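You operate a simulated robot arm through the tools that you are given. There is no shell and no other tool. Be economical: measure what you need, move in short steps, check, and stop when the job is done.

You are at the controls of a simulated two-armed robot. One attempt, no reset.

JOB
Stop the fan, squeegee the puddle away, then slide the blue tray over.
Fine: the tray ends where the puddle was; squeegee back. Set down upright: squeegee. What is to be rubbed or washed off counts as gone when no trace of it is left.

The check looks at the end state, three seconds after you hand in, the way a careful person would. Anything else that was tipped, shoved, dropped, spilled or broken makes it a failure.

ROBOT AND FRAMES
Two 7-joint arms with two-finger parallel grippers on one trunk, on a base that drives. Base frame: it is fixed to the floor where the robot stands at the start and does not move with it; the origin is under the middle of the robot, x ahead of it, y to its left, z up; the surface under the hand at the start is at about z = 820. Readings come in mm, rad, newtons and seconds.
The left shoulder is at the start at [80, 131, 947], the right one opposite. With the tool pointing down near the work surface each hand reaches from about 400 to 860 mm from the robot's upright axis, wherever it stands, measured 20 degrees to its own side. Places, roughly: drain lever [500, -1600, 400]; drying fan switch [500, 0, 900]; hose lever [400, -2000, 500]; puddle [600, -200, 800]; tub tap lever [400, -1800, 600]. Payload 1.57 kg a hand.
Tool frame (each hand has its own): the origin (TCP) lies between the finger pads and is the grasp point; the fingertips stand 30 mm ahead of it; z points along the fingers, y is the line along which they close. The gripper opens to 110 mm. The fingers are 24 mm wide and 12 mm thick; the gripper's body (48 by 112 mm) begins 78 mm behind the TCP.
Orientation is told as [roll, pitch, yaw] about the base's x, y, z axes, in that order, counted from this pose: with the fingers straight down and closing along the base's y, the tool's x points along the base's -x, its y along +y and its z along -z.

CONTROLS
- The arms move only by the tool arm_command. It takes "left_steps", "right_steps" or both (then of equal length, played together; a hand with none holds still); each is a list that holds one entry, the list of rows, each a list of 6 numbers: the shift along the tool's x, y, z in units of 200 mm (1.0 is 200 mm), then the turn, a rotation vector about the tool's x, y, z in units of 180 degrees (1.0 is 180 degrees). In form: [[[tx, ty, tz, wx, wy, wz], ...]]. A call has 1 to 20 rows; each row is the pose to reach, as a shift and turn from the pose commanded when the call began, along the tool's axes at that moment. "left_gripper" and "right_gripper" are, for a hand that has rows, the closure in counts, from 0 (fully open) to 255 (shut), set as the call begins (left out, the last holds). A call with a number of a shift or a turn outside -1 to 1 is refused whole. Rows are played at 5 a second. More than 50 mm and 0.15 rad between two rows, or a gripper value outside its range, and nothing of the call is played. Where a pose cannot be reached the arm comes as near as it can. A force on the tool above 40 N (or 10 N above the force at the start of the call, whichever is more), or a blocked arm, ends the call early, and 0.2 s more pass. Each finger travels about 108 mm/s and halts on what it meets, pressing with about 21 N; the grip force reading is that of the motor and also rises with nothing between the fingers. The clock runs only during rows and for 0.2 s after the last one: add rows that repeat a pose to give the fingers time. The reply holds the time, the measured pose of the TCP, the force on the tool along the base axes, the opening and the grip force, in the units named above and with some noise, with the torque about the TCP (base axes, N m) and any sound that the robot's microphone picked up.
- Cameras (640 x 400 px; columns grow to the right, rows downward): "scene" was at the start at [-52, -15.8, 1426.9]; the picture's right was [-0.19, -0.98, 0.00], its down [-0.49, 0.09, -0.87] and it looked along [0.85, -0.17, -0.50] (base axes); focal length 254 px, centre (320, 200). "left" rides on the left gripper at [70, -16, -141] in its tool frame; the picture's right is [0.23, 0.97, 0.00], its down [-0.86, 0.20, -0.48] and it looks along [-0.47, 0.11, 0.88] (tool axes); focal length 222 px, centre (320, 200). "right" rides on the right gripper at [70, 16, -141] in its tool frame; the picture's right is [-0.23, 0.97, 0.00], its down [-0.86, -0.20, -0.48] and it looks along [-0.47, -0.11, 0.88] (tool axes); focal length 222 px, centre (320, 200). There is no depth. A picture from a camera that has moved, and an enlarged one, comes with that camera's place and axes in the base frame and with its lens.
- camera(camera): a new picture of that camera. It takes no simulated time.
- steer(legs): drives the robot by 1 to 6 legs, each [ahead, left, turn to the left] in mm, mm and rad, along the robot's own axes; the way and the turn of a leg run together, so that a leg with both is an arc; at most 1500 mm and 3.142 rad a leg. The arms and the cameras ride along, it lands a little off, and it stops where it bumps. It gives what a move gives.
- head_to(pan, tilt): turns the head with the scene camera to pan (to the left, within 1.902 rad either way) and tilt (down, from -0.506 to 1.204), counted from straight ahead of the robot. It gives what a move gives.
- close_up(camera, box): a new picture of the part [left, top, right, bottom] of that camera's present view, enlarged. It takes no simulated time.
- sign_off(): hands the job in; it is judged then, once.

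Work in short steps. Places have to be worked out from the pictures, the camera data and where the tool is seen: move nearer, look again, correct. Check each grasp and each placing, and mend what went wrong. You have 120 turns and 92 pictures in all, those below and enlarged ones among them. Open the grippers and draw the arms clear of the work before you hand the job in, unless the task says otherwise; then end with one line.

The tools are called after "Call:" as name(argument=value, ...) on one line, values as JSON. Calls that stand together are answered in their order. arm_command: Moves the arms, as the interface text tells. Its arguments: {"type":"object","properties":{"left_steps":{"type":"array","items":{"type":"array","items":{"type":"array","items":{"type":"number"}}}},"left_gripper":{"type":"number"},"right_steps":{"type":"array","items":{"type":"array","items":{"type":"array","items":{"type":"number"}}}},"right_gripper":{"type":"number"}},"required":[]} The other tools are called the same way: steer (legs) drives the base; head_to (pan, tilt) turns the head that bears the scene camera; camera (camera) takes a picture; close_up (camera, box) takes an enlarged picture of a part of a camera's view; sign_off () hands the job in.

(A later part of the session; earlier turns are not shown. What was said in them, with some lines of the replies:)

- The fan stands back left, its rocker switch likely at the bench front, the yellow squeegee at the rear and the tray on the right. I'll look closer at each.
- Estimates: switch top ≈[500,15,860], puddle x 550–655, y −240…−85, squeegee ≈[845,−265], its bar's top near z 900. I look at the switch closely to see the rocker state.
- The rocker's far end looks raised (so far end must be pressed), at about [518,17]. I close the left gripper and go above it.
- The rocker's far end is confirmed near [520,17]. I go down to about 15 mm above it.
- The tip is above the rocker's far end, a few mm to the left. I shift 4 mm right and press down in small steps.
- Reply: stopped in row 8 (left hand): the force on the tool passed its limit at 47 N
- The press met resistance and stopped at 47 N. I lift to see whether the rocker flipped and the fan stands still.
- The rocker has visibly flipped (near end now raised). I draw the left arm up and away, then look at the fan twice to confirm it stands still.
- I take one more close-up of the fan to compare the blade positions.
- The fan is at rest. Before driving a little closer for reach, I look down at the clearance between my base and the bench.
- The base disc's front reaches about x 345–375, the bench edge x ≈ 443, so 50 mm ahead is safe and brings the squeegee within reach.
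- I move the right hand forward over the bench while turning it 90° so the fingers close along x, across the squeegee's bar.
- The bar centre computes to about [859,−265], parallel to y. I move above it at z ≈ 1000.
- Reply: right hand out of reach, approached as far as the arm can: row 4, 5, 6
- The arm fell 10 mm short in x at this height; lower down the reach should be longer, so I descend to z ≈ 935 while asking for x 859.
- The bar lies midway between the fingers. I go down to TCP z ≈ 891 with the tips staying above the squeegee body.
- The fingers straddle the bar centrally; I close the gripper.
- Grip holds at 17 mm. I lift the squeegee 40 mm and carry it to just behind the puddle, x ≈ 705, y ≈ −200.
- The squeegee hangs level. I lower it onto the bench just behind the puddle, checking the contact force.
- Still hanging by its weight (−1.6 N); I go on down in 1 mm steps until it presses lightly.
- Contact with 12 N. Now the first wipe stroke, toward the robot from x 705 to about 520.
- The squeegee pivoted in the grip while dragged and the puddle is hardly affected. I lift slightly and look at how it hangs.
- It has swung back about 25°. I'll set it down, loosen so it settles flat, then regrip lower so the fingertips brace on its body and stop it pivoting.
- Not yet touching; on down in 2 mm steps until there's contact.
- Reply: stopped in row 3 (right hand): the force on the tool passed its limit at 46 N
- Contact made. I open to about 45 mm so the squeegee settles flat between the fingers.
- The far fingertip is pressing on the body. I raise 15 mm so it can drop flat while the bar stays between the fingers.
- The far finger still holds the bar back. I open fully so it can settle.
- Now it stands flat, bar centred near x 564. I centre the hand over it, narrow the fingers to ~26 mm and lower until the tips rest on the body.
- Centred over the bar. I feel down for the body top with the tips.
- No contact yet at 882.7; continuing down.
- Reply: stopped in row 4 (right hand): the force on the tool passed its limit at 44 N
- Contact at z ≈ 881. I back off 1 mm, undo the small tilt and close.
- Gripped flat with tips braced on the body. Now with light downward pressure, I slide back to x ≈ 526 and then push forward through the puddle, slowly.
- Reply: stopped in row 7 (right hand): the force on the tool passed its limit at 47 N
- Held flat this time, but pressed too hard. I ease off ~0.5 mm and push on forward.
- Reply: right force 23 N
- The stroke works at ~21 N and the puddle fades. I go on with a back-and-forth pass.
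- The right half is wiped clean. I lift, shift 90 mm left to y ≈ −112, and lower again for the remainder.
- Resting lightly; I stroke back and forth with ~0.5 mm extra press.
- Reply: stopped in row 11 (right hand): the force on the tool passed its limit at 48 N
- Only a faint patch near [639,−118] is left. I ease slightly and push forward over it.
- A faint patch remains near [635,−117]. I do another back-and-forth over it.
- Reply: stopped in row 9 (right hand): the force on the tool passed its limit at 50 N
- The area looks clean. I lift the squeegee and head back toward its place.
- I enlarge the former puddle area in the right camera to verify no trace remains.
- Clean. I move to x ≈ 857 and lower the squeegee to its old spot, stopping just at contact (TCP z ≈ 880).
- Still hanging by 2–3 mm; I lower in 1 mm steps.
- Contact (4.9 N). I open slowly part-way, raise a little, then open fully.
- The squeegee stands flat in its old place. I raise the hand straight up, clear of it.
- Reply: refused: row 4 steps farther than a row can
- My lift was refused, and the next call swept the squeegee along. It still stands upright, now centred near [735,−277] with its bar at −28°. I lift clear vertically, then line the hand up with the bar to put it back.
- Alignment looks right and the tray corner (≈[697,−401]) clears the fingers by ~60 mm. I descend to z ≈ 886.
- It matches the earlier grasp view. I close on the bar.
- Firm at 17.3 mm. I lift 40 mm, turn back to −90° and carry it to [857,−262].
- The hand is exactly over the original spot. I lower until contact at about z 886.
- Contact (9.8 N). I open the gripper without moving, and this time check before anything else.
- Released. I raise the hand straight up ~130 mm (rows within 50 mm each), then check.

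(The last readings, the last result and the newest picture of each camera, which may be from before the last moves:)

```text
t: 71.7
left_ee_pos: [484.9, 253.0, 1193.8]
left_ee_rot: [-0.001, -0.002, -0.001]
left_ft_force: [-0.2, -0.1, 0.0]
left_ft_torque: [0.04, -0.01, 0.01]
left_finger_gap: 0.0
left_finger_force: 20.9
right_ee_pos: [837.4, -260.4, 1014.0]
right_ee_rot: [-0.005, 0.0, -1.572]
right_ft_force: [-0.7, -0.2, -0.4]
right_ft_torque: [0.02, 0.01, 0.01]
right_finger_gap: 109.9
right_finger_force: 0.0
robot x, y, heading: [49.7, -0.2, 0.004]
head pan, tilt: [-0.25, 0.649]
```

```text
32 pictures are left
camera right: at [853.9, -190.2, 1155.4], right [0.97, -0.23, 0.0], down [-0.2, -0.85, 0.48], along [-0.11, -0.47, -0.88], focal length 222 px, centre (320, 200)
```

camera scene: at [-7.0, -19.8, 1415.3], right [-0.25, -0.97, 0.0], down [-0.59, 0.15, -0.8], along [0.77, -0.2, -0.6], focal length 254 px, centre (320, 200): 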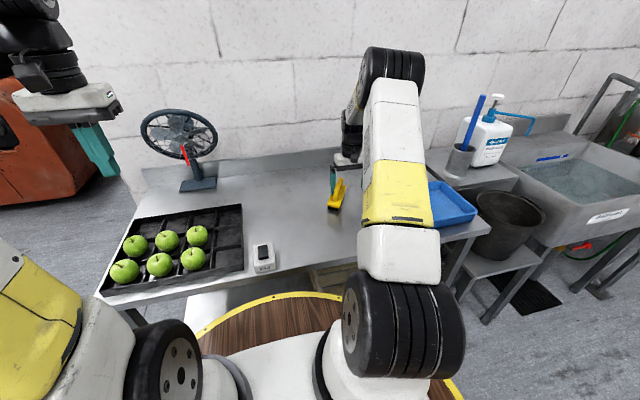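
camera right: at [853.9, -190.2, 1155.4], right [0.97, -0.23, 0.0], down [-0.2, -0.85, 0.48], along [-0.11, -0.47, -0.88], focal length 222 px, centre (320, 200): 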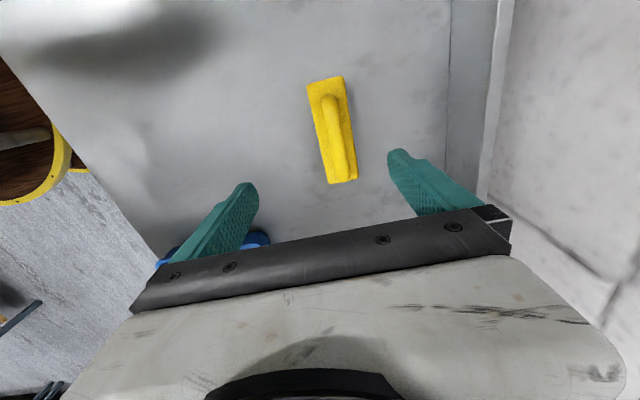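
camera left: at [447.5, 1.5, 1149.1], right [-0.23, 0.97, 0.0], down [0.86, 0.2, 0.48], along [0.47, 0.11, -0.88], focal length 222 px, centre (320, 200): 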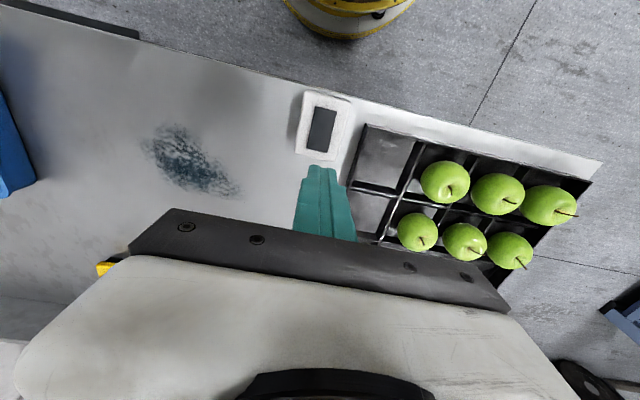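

The squeegee stands upright at its original spot. I now move the hand, at height, back over the tray's left edge and turn it to yaw 0.

Call:
arm_command(right_steps=[[[0, -0.08, -0.1, 0, 0, -0.0417], [-0.04, -0.16, -0.15, 0, 0, -0.0833], [-0.08, -0.24, -0.2, 0, 0, -0.125], [-0.12, -0.32, -0.25, 0, 0, -0.1667], [-0.16, -0.4, -0.3, 0, 0, -0.2083], [-0.2, -0.48, -0.3, 0, 0, -0.25], [-0.24, -0.56, -0.3, 0, 0, -0.2917], [-0.28, -0.64, -0.3, 0, 0, -0.3333], [-0.32, -0.72, -0.3, 0, 0, -0.375], [-0.36, -0.8, -0.3, 0, 0, -0.4167], [-0.4, -0.9, -0.3, 0, 0, -0.4583], [-0.45, -1.0, -0.3, 0, 0, -0.5], [-0.45, -1.0, -0.3, 0, 0, -0.5]]])

Call:
camera(camera="right")

Call:
camera(camera="scene")

```text
t: 74.5
left_ee_pos: [484.8, 252.6, 1193.7]
left_ee_rot: [-0.003, -0.003, -0.003]
left_ft_force: [0.6, -0.5, 0.1]
left_ft_torque: [-0.02, -0.03, 0.01]
left_finger_gap: 0.0
left_finger_force: 20.1
right_ee_pos: [638.6, -352.9, 1076.2]
right_ee_rot: [-0.002, 0.003, 0.002]
right_ft_force: [0.5, -0.5, 0.6]
right_ft_torque: [0.02, 0.01, 0.0]
right_finger_gap: 110.1
right_finger_force: 0.0
robot x, y, heading: [48.0, 0.8, -0.002]
head pan, tilt: [-0.25, 0.649]
```

```text
31 pictures are left
camera right: at [568.6, -335.6, 1217.0], right [0.23, 0.97, 0.0], down [0.86, -0.2, 0.48], along [0.46, -0.11, -0.88], focal length 222 px, centre (320, 200)
```

right: 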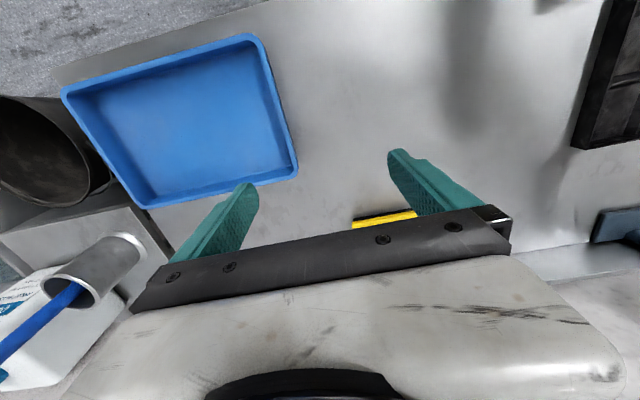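

```text
30 pictures are left
camera scene: at [-7.0, -19.8, 1415.3], right [-0.25, -0.97, 0.0], down [-0.59, 0.15, -0.8], along [0.77, -0.2, -0.6], focal length 254 px, centre (320, 200)
```

scene: 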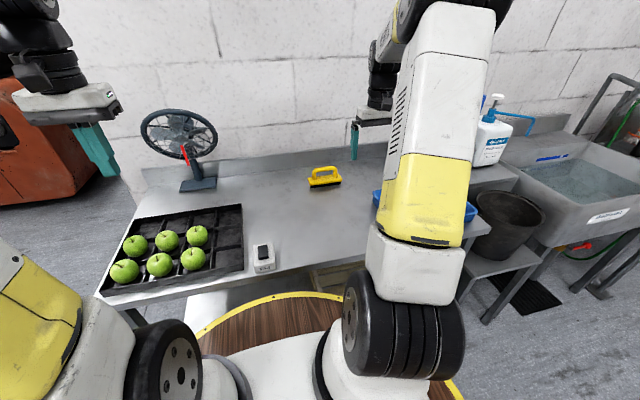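

Tray rim ≈ z 845, x 497–698, y −409…−710; centre ≈[597,−561]. I'll grip the middle of its left wall and slide it +y by ~383 mm. First I go above that wall.

Call:
arm_command(right_gripper=110, right_steps=[[[0.05, -0.07, 0.15, 0, 0, 0], [0.1, -0.14, 0.3, 0, 0, 0], [0.15, -0.21, 0.45, 0, 0, 0], [0.208, -0.29, 0.6, 0, 0, 0], [0.208, -0.29, 0.75, 0, 0, 0], [0.208, -0.29, 0.8, 0, 0, 0], [0.208, -0.29, 0.8, 0, 0, 0]]])

Call:
camera(camera="right")

Call:
close_up(camera="scene", box=[340, 140, 500, 260])

```text
t: 76.1
left_ee_pos: [484.9, 252.8, 1193.3]
left_ee_rot: [0.0, -0.003, -0.001]
left_ft_force: [-0.1, -0.4, 0.4]
left_ft_torque: [0.04, 0.02, 0.0]
left_finger_gap: 0.0
left_finger_force: 20.4
right_ee_pos: [596.6, -409.5, 916.8]
right_ee_rot: [0.002, 0.005, -0.002]
right_ft_force: [-0.3, -0.6, 0.1]
right_ft_torque: [-0.01, -0.01, 0.01]
right_finger_gap: 62.5
right_finger_force: 0.0
robot x, y, heading: [49.3, -0.7, 0.007]
head pan, tilt: [-0.25, 0.649]
```

```text
29 pictures are left
camera right: at [527.6, -392.7, 1058.5], right [0.23, 0.97, 0.0], down [0.86, -0.2, 0.47], along [0.46, -0.11, -0.88], focal length 222 px, centre (320, 200)
```

right: 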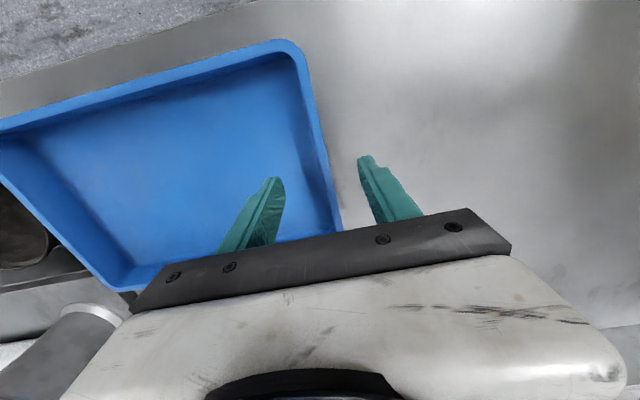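

```text
3.33 times, centred on (420, 200) of scene
camera zoom: at [-7.0, -19.9, 1415.3], right [-0.25, -0.97, 0.0], down [-0.59, 0.15, -0.8], along [0.77, -0.2, -0.6], focal length 846 px, centre (-13, 200)
```

zoom: 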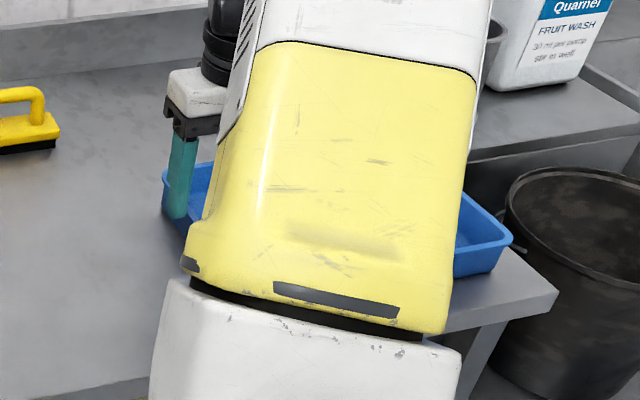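

The wall (y ≈ −407) lies between the fingers. I descend to TCP z ≈ 864, watching for contact.

Call:
arm_command(right_steps=[[[0, 0.01, 0.12, 0, 0, 0], [0, 0.01, 0.2, 0, 0, 0], [0, 0.01, 0.24, 0, 0, 0], [0, 0.01, 0.265, 0, 0, 0], [0, 0.01, 0.265, 0, 0, 0]]])

Call:
camera(camera="right")

Call:
close_up(camera="scene", box=[360, 150, 440, 240])

```text
t: 77.3
left_ee_pos: [484.8, 252.4, 1193.9]
left_ee_rot: [-0.003, -0.004, -0.003]
left_ft_force: [0.8, -1.3, -0.3]
left_ft_torque: [-0.03, -0.01, 0.01]
left_finger_gap: 0.0
left_finger_force: 20.8
right_ee_pos: [596.7, -407.2, 863.1]
right_ee_rot: [-0.002, 0.004, 0.0]
right_ft_force: [-0.1, 0.3, -0.3]
right_ft_torque: [-0.01, 0.02, 0.02]
right_finger_gap: 62.7
right_finger_force: 0.1
robot x, y, heading: [46.5, 1.4, -0.002]
head pan, tilt: [-0.25, 0.649]
```

```text
27 pictures are left
camera right: at [526.6, -391.1, 1005.7], right [0.23, 0.97, 0.0], down [0.86, -0.2, 0.48], along [0.46, -0.11, -0.88], focal length 222 px, centre (320, 200)
```

right: 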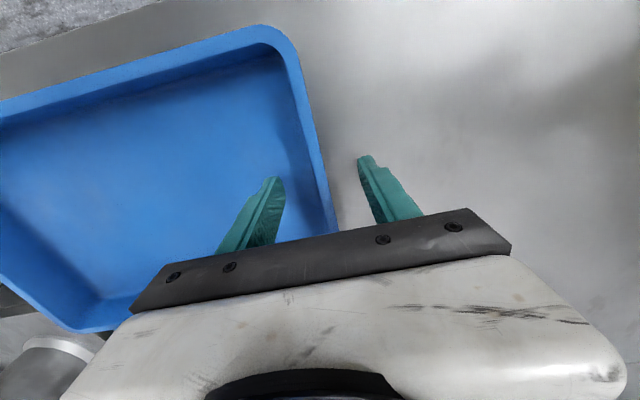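

```text
4.44 times, centred on (400, 195) of scene
camera zoom: at [-7.0, -19.9, 1415.3], right [-0.25, -0.97, 0.0], down [-0.59, 0.15, -0.8], along [0.77, -0.2, -0.6], focal length 1128 px, centre (-36, 222)
```

zoom: 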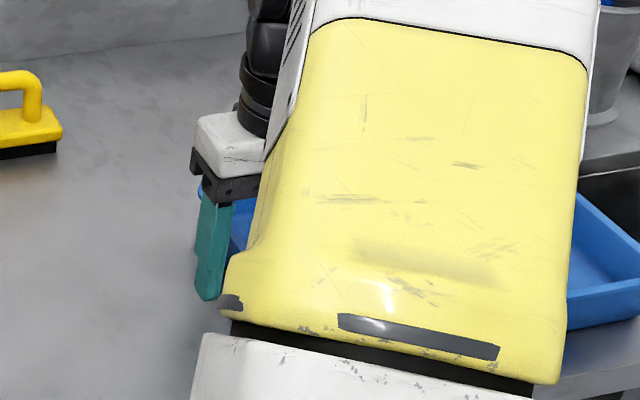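

Position good, no contact. I close on the wall.

Call:
arm_command(right_gripper=255, right_steps=[[[0, 0, 0, 0, 0, 0], [0, 0, 0, 0, 0, 0], [0, 0, 0, 0, 0, 0], [0, 0, 0, 0, 0, 0]]])

Call:
camera(camera="right")

```text
t: 78.3
left_ee_pos: [484.8, 252.9, 1193.1]
left_ee_rot: [-0.002, -0.003, -0.002]
left_ft_force: [0.2, -0.4, 0.6]
left_ft_torque: [-0.03, 0.02, 0.03]
left_finger_gap: 0.1
left_finger_force: 21.1
right_ee_pos: [595.9, -408.0, 863.9]
right_ee_rot: [-0.002, 0.002, 0.001]
right_ft_force: [-0.1, 0.0, 0.3]
right_ft_torque: [0.06, 0.03, 0.0]
right_finger_gap: 3.7
right_finger_force: 21.3
robot x, y, heading: [52.2, 1.0, -0.002]
head pan, tilt: [-0.25, 0.649]
```

```text
25 pictures are left
camera right: at [526.6, -391.1, 1005.9], right [0.23, 0.97, 0.0], down [0.86, -0.2, 0.48], along [0.46, -0.11, -0.88], focal length 222 px, centre (320, 200)
```

right: 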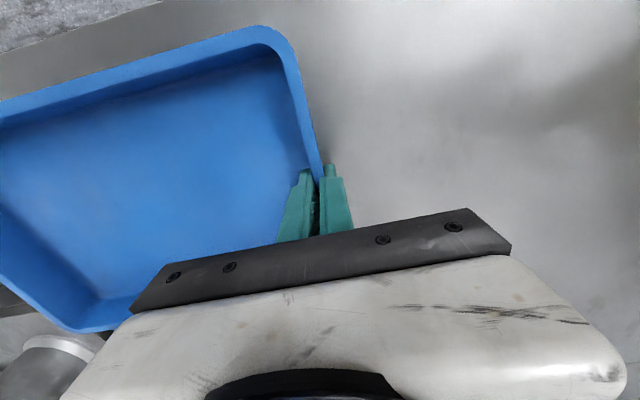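

The wall is held (3.7 mm). I slide the tray +y by 190 mm and check.

Call:
arm_command(right_steps=[[[0, 0.08, 0, 0, 0, 0], [0, 0.2, 0, 0, 0, 0], [0, 0.32, 0, 0, 0, 0], [0, 0.44, 0, 0, 0, 0], [0, 0.56, 0, 0, 0, 0], [0, 0.68, 0, 0, 0, 0], [0, 0.8, 0, 0, 0, 0], [0, 0.9, 0, 0, 0, 0], [0, 0.95, 0, 0, 0, 0], [0, 0.95, 0, 0, 0, 0]]])

Call:
camera(camera="right")

Call:
camera(camera="scene")

```text
t: 80.5
left_ee_pos: [485.0, 253.5, 1194.0]
left_ee_rot: [-0.001, -0.004, -0.003]
left_ft_force: [-0.8, -0.3, -0.3]
left_ft_torque: [-0.02, -0.01, -0.01]
left_finger_gap: 0.0
left_finger_force: 21.7
right_ee_pos: [594.1, -217.7, 862.5]
right_ee_rot: [-0.002, 0.008, -0.001]
right_ft_force: [0.0, -0.7, 5.7]
right_ft_torque: [0.02, 0.35, 0.07]
right_finger_gap: 3.6
right_finger_force: 21.4
robot x, y, heading: [49.5, 2.9, 0.0]
head pan, tilt: [-0.25, 0.649]
```

```text
24 pictures are left
camera right: at [525.6, -200.6, 1004.0], right [0.23, 0.97, 0.0], down [0.86, -0.2, 0.47], along [0.46, -0.11, -0.88], focal length 222 px, centre (320, 200)
```

right: 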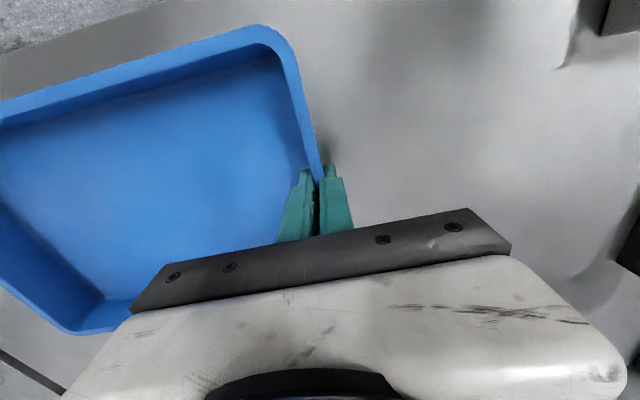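

```text
23 pictures are left
camera scene: at [-7.1, -19.8, 1415.3], right [-0.25, -0.97, 0.0], down [-0.59, 0.15, -0.8], along [0.77, -0.2, -0.6], focal length 254 px, centre (320, 200)
```

scene: 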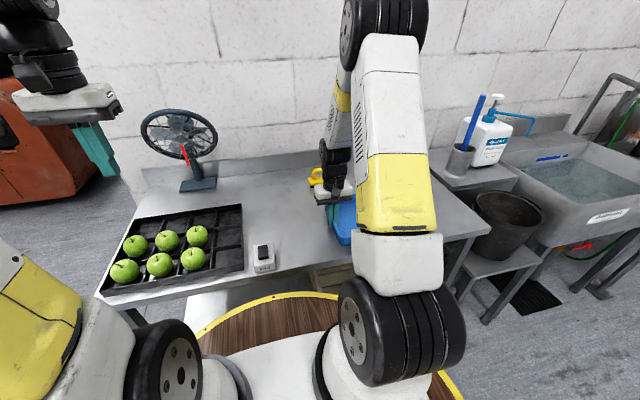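

The tray follows squarely. I slide on another 140 mm, then check the gap to the switch.

Call:
arm_command(right_steps=[[[0, 0.1, 0, 0, 0, 0], [-0.01, 0.2, 0, 0, 0, 0], [-0.02, 0.32, 0, 0, 0, 0], [-0.03, 0.44, 0, 0, 0, 0], [-0.03, 0.56, 0, 0, 0, 0], [-0.03, 0.65, 0, 0, 0, 0], [-0.03, 0.7, 0, 0, 0, 0], [-0.03, 0.7, 0, 0, 0, 0]]])

Call:
camera(camera="right")

Call:
close_up(camera="scene", box=[220, 160, 400, 300])

```text
t: 82.3
left_ee_pos: [485.4, 252.7, 1193.8]
left_ee_rot: [-0.003, -0.004, -0.001]
left_ft_force: [0.7, 0.4, 0.6]
left_ft_torque: [0.02, 0.0, -0.03]
left_finger_gap: 0.0
left_finger_force: 20.5
right_ee_pos: [600.9, -77.8, 861.6]
right_ee_rot: [-0.001, 0.004, -0.002]
right_ft_force: [0.6, 0.1, 0.3]
right_ft_torque: [0.08, 0.06, -0.04]
right_finger_gap: 3.7
right_finger_force: 21.4
robot x, y, heading: [49.3, 0.8, 0.001]
head pan, tilt: [-0.25, 0.649]
```

```text
22 pictures are left
camera right: at [532.2, -60.6, 1004.0], right [0.23, 0.97, 0.0], down [0.86, -0.2, 0.47], along [0.46, -0.11, -0.88], focal length 222 px, centre (320, 200)
```

right: 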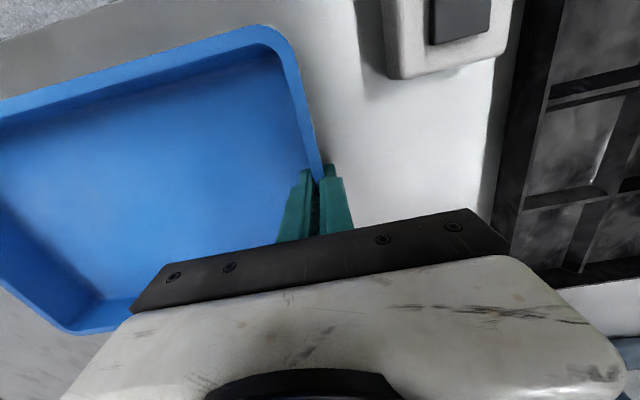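

```text
2.86 times, centred on (310, 230) of scene
camera zoom: at [-7.0, -19.8, 1415.3], right [-0.25, -0.97, 0.0], down [-0.59, 0.15, -0.8], along [0.77, -0.2, -0.6], focal length 725 px, centre (349, 114)
```

zoom: 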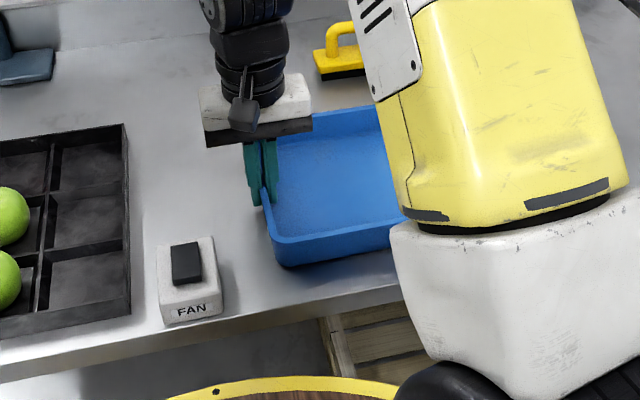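

The switch's right side is at about y −17, so I stop the tray's left edge at y ≈ −29 (centre ≈ −178, covering the whole puddle area): 46 mm more.

Call:
arm_command(right_steps=[[[0, 0.08, 0, 0, 0, 0], [0, 0.16, 0, 0, 0, 0], [0, 0.21, 0, 0, 0, 0], [0, 0.232, 0, 0, 0, 0], [0, 0.232, 0, 0, 0, 0]]])

Call:
camera(camera="right")

Call:
close_up(camera="scene", box=[220, 160, 400, 300])

```text
t: 83.5
left_ee_pos: [484.0, 253.2, 1194.5]
left_ee_rot: [-0.002, -0.004, -0.001]
left_ft_force: [-0.2, 0.2, 0.2]
left_ft_torque: [0.0, -0.03, 0.0]
left_finger_gap: 0.0
left_finger_force: 20.8
right_ee_pos: [601.4, -30.9, 862.2]
right_ee_rot: [-0.002, 0.003, 0.0]
right_ft_force: [-0.8, 0.9, 0.2]
right_ft_torque: [0.29, 0.06, -0.03]
right_finger_gap: 3.5
right_finger_force: 21.1
robot x, y, heading: [47.4, 1.4, 0.002]
head pan, tilt: [-0.25, 0.649]
```

```text
20 pictures are left
camera right: at [531.9, -14.3, 1004.8], right [0.23, 0.97, 0.0], down [0.86, -0.2, 0.48], along [0.46, -0.11, -0.88], focal length 222 px, centre (320, 200)
```

right: 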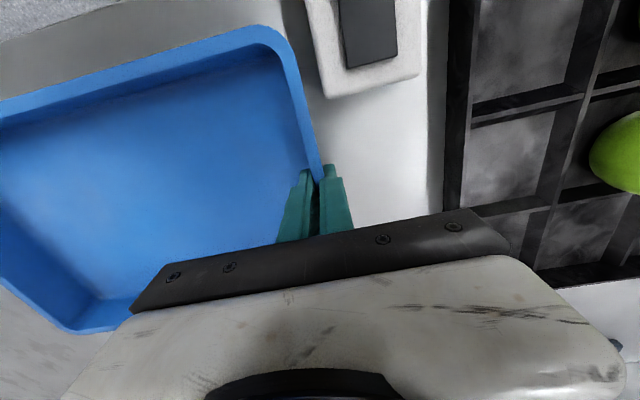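

```text
2.86 times, centred on (310, 230) of scene
camera zoom: at [-6.9, -19.8, 1415.3], right [-0.25, -0.97, 0.0], down [-0.59, 0.15, -0.8], along [0.77, -0.2, -0.6], focal length 725 px, centre (349, 114)
```

zoom: 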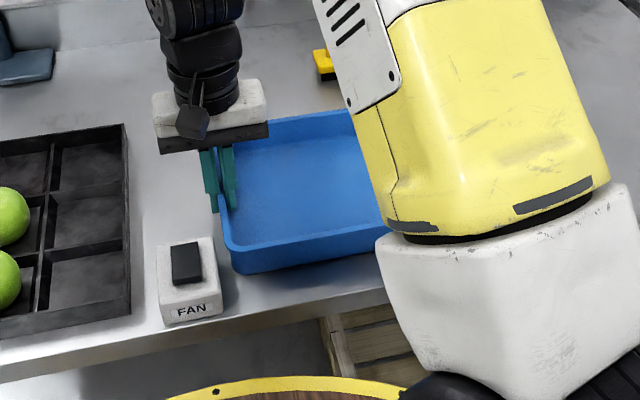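

The tray is in place with a small gap to the switch. I open part-way and let go.

Call:
arm_command(right_gripper=170, right_steps=[[[0, 0, 0, 0, 0, 0], [0, 0, 0, 0, 0, 0], [0, 0, 0, 0, 0, 0]]])

```text
t: 84.3
left_ee_pos: [484.3, 253.3, 1194.1]
left_ee_rot: [-0.002, -0.004, -0.002]
left_ft_force: [-0.1, -0.4, 0.3]
left_ft_torque: [-0.03, 0.03, 0.01]
left_finger_gap: 0.3
left_finger_force: 21.3
right_ee_pos: [601.4, -31.3, 863.6]
right_ee_rot: [-0.002, 0.003, 0.001]
right_ft_force: [-0.5, 0.5, -0.3]
right_ft_torque: [0.02, 0.03, -0.06]
right_finger_gap: 36.8
right_finger_force: 0.1
robot x, y, heading: [48.0, -0.5, -0.005]
head pan, tilt: [-0.25, 0.649]
```

Released with 37 mm gap. I raise the hand straight up.

Call:
arm_command(right_steps=[[[0, 0, -0.1, 0, 0, 0], [0, 0, -0.3, 0, 0, 0], [0, 0, -0.5, 0, 0, 0], [0, 0, -0.7, 0, 0, 0], [0, 0, -0.9, 0, 0, 0], [0, 0, -1.0, 0, 0, 0]]])

Call:
camera(camera="right")

```text
t: 85.7
left_ee_pos: [485.0, 252.6, 1194.5]
left_ee_rot: [-0.002, -0.004, -0.001]
left_ft_force: [0.3, -1.3, -0.6]
left_ft_torque: [-0.02, 0.02, -0.01]
left_finger_gap: 0.1
left_finger_force: 20.8
right_ee_pos: [604.2, -29.8, 1063.7]
right_ee_rot: [-0.003, 0.005, -0.001]
right_ft_force: [-0.3, 0.6, -0.5]
right_ft_torque: [0.01, 0.03, -0.01]
right_finger_gap: 36.8
right_finger_force: 0.1
robot x, y, heading: [49.9, -1.4, -0.005]
head pan, tilt: [-0.25, 0.649]
```

```text
18 pictures are left
camera right: at [533.9, -12.8, 1205.9], right [0.23, 0.97, 0.0], down [0.86, -0.2, 0.47], along [0.46, -0.11, -0.88], focal length 222 px, centre (320, 200)
```

right: 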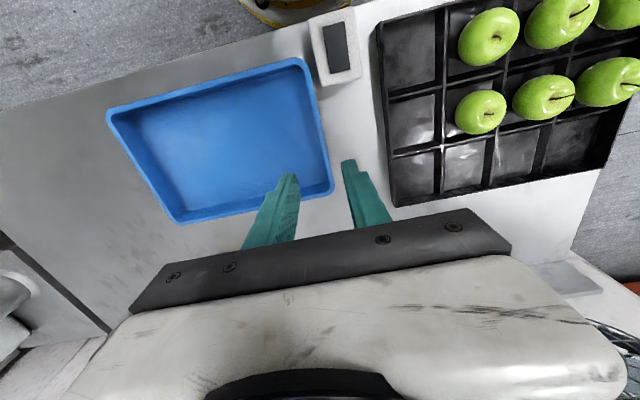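

The tray spans x 500–704, y −335…−30, over the whole puddle area. I draw the right arm back and open both grippers.

Call:
arm_command(right_gripper=0, left_gripper=0, right_steps=[[[0, -0.05, -0.15, 0, 0, 0], [0.05, -0.2, -0.3, 0, 0, 0], [0.1, -0.4, -0.4, 0, 0, 0], [0.2, -0.6, -0.45, 0, 0, 0], [0.3, -0.8, -0.5, 0, 0, 0], [0.4, -1.0, -0.5, 0, 0, 0], [0.5, -1.0, -0.5, 0, 0, 0]]], left_steps=[[[0, 0, 0, 0, 0, 0], [0, 0, 0, 0, 0, 0], [0, 0, 0, 0, 0, 0], [0, 0, 0, 0, 0, 0], [0, 0, 0, 0, 0, 0], [0, 0, 0, 0, 0, 0], [0, 0, 0, 0, 0, 0]]])

Call:
arm_command(right_steps=[[[0, -0.15, 0, 0, 0, 0], [0, -0.3, 0, 0, 0, 0], [0, -0.5, 0, 0, 0, 0], [0, -0.65, 0, 0, 0, 0]]])

Call:
camera(camera="scene")

Call:
camera(camera="right")

```text
t: 87.3
left_ee_pos: [484.8, 253.0, 1193.6]
left_ee_rot: [-0.002, -0.003, -0.002]
left_ft_force: [0.2, -0.4, -0.4]
left_ft_torque: [0.0, 0.01, -0.02]
left_finger_gap: 110.2
left_finger_force: 0.1
right_ee_pos: [505.2, -232.3, 1162.9]
right_ee_rot: [-0.001, 0.003, -0.001]
right_ft_force: [0.1, 0.7, -0.5]
right_ft_torque: [0.02, -0.02, 0.03]
right_finger_gap: 109.9
right_finger_force: 0.1
robot x, y, heading: [52.4, 0.5, -0.001]
head pan, tilt: [-0.25, 0.649]
```

```text
t: 88.3
left_ee_pos: [484.6, 253.5, 1194.6]
left_ee_rot: [-0.002, -0.004, -0.002]
left_ft_force: [1.2, 0.6, -0.8]
left_ft_torque: [-0.02, 0.0, -0.01]
left_finger_gap: 110.2
left_finger_force: 0.1
right_ee_pos: [502.4, -362.2, 1163.1]
right_ee_rot: [0.001, 0.004, 0.001]
right_ft_force: [-0.3, 0.4, -0.2]
right_ft_torque: [-0.02, -0.02, 0.05]
right_finger_gap: 110.0
right_finger_force: 0.0
robot x, y, heading: [49.9, 3.3, 0.005]
head pan, tilt: [-0.25, 0.649]
```

```text
17 pictures are left
camera scene: at [-7.1, -19.6, 1415.3], right [-0.25, -0.97, 0.0], down [-0.59, 0.15, -0.8], along [0.77, -0.2, -0.6], focal length 254 px, centre (320, 200)
```

scene: 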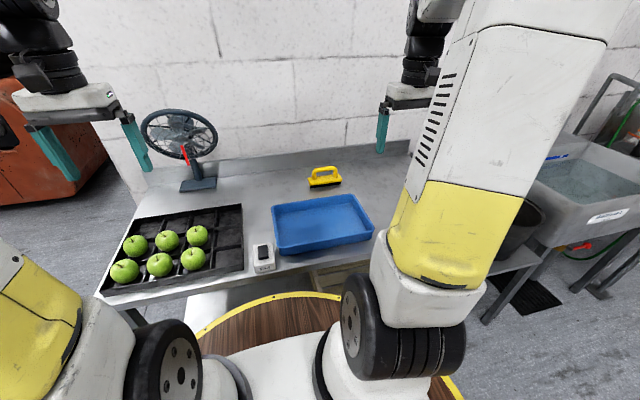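

```text
16 pictures are left
camera right: at [433.5, -344.8, 1304.0], right [0.23, 0.97, 0.0], down [0.86, -0.2, 0.47], along [0.46, -0.11, -0.88], focal length 222 px, centre (320, 200)
```

right: 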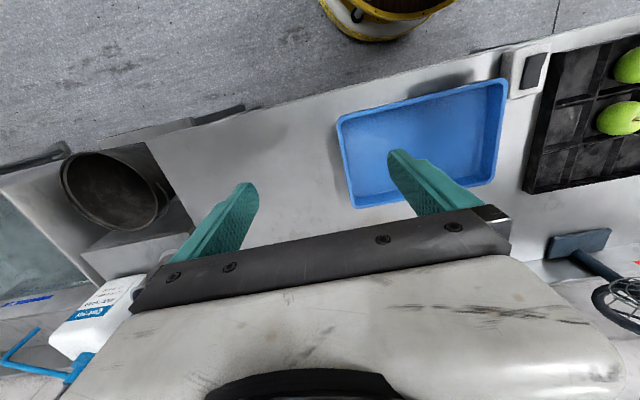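

Everything seems in place; one close-up to confirm the squeegee and bench surface.

Call:
close_up(camera="scene", box=[230, 150, 410, 290])

```text
2.86 times, centred on (320, 220) of scene
camera zoom: at [-7.1, -19.6, 1415.3], right [-0.25, -0.97, 0.0], down [-0.59, 0.15, -0.8], along [0.77, -0.2, -0.6], focal length 725 px, centre (320, 143)
```

zoom: 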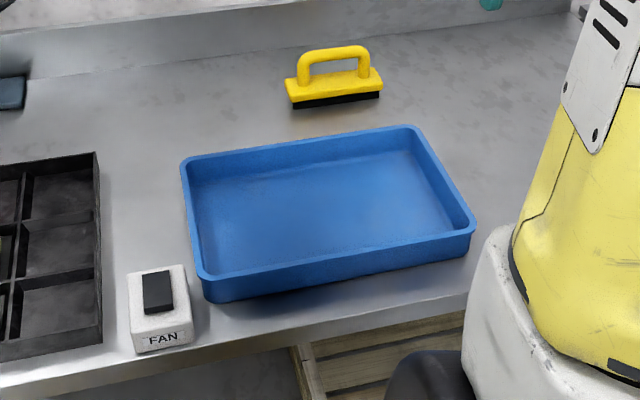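

The fan is off, the bench looks clean, the squeegee is upright at its original spot and the tray sits where the puddle was. I hand in.

Call:
sign_off()

```text
The job is handed in.
```

The job is handed in: the fan is stopped, the puddle is wiped with no trace visible, and the squeegee stands upright in its original place. The tray covers the whole puddle area, centred about 17 mm off the puddle's centre to keep about 10 mm clear of the fan switch. While backing away I accidentally dragged the squeegee along; it stayed upright and I put it back.
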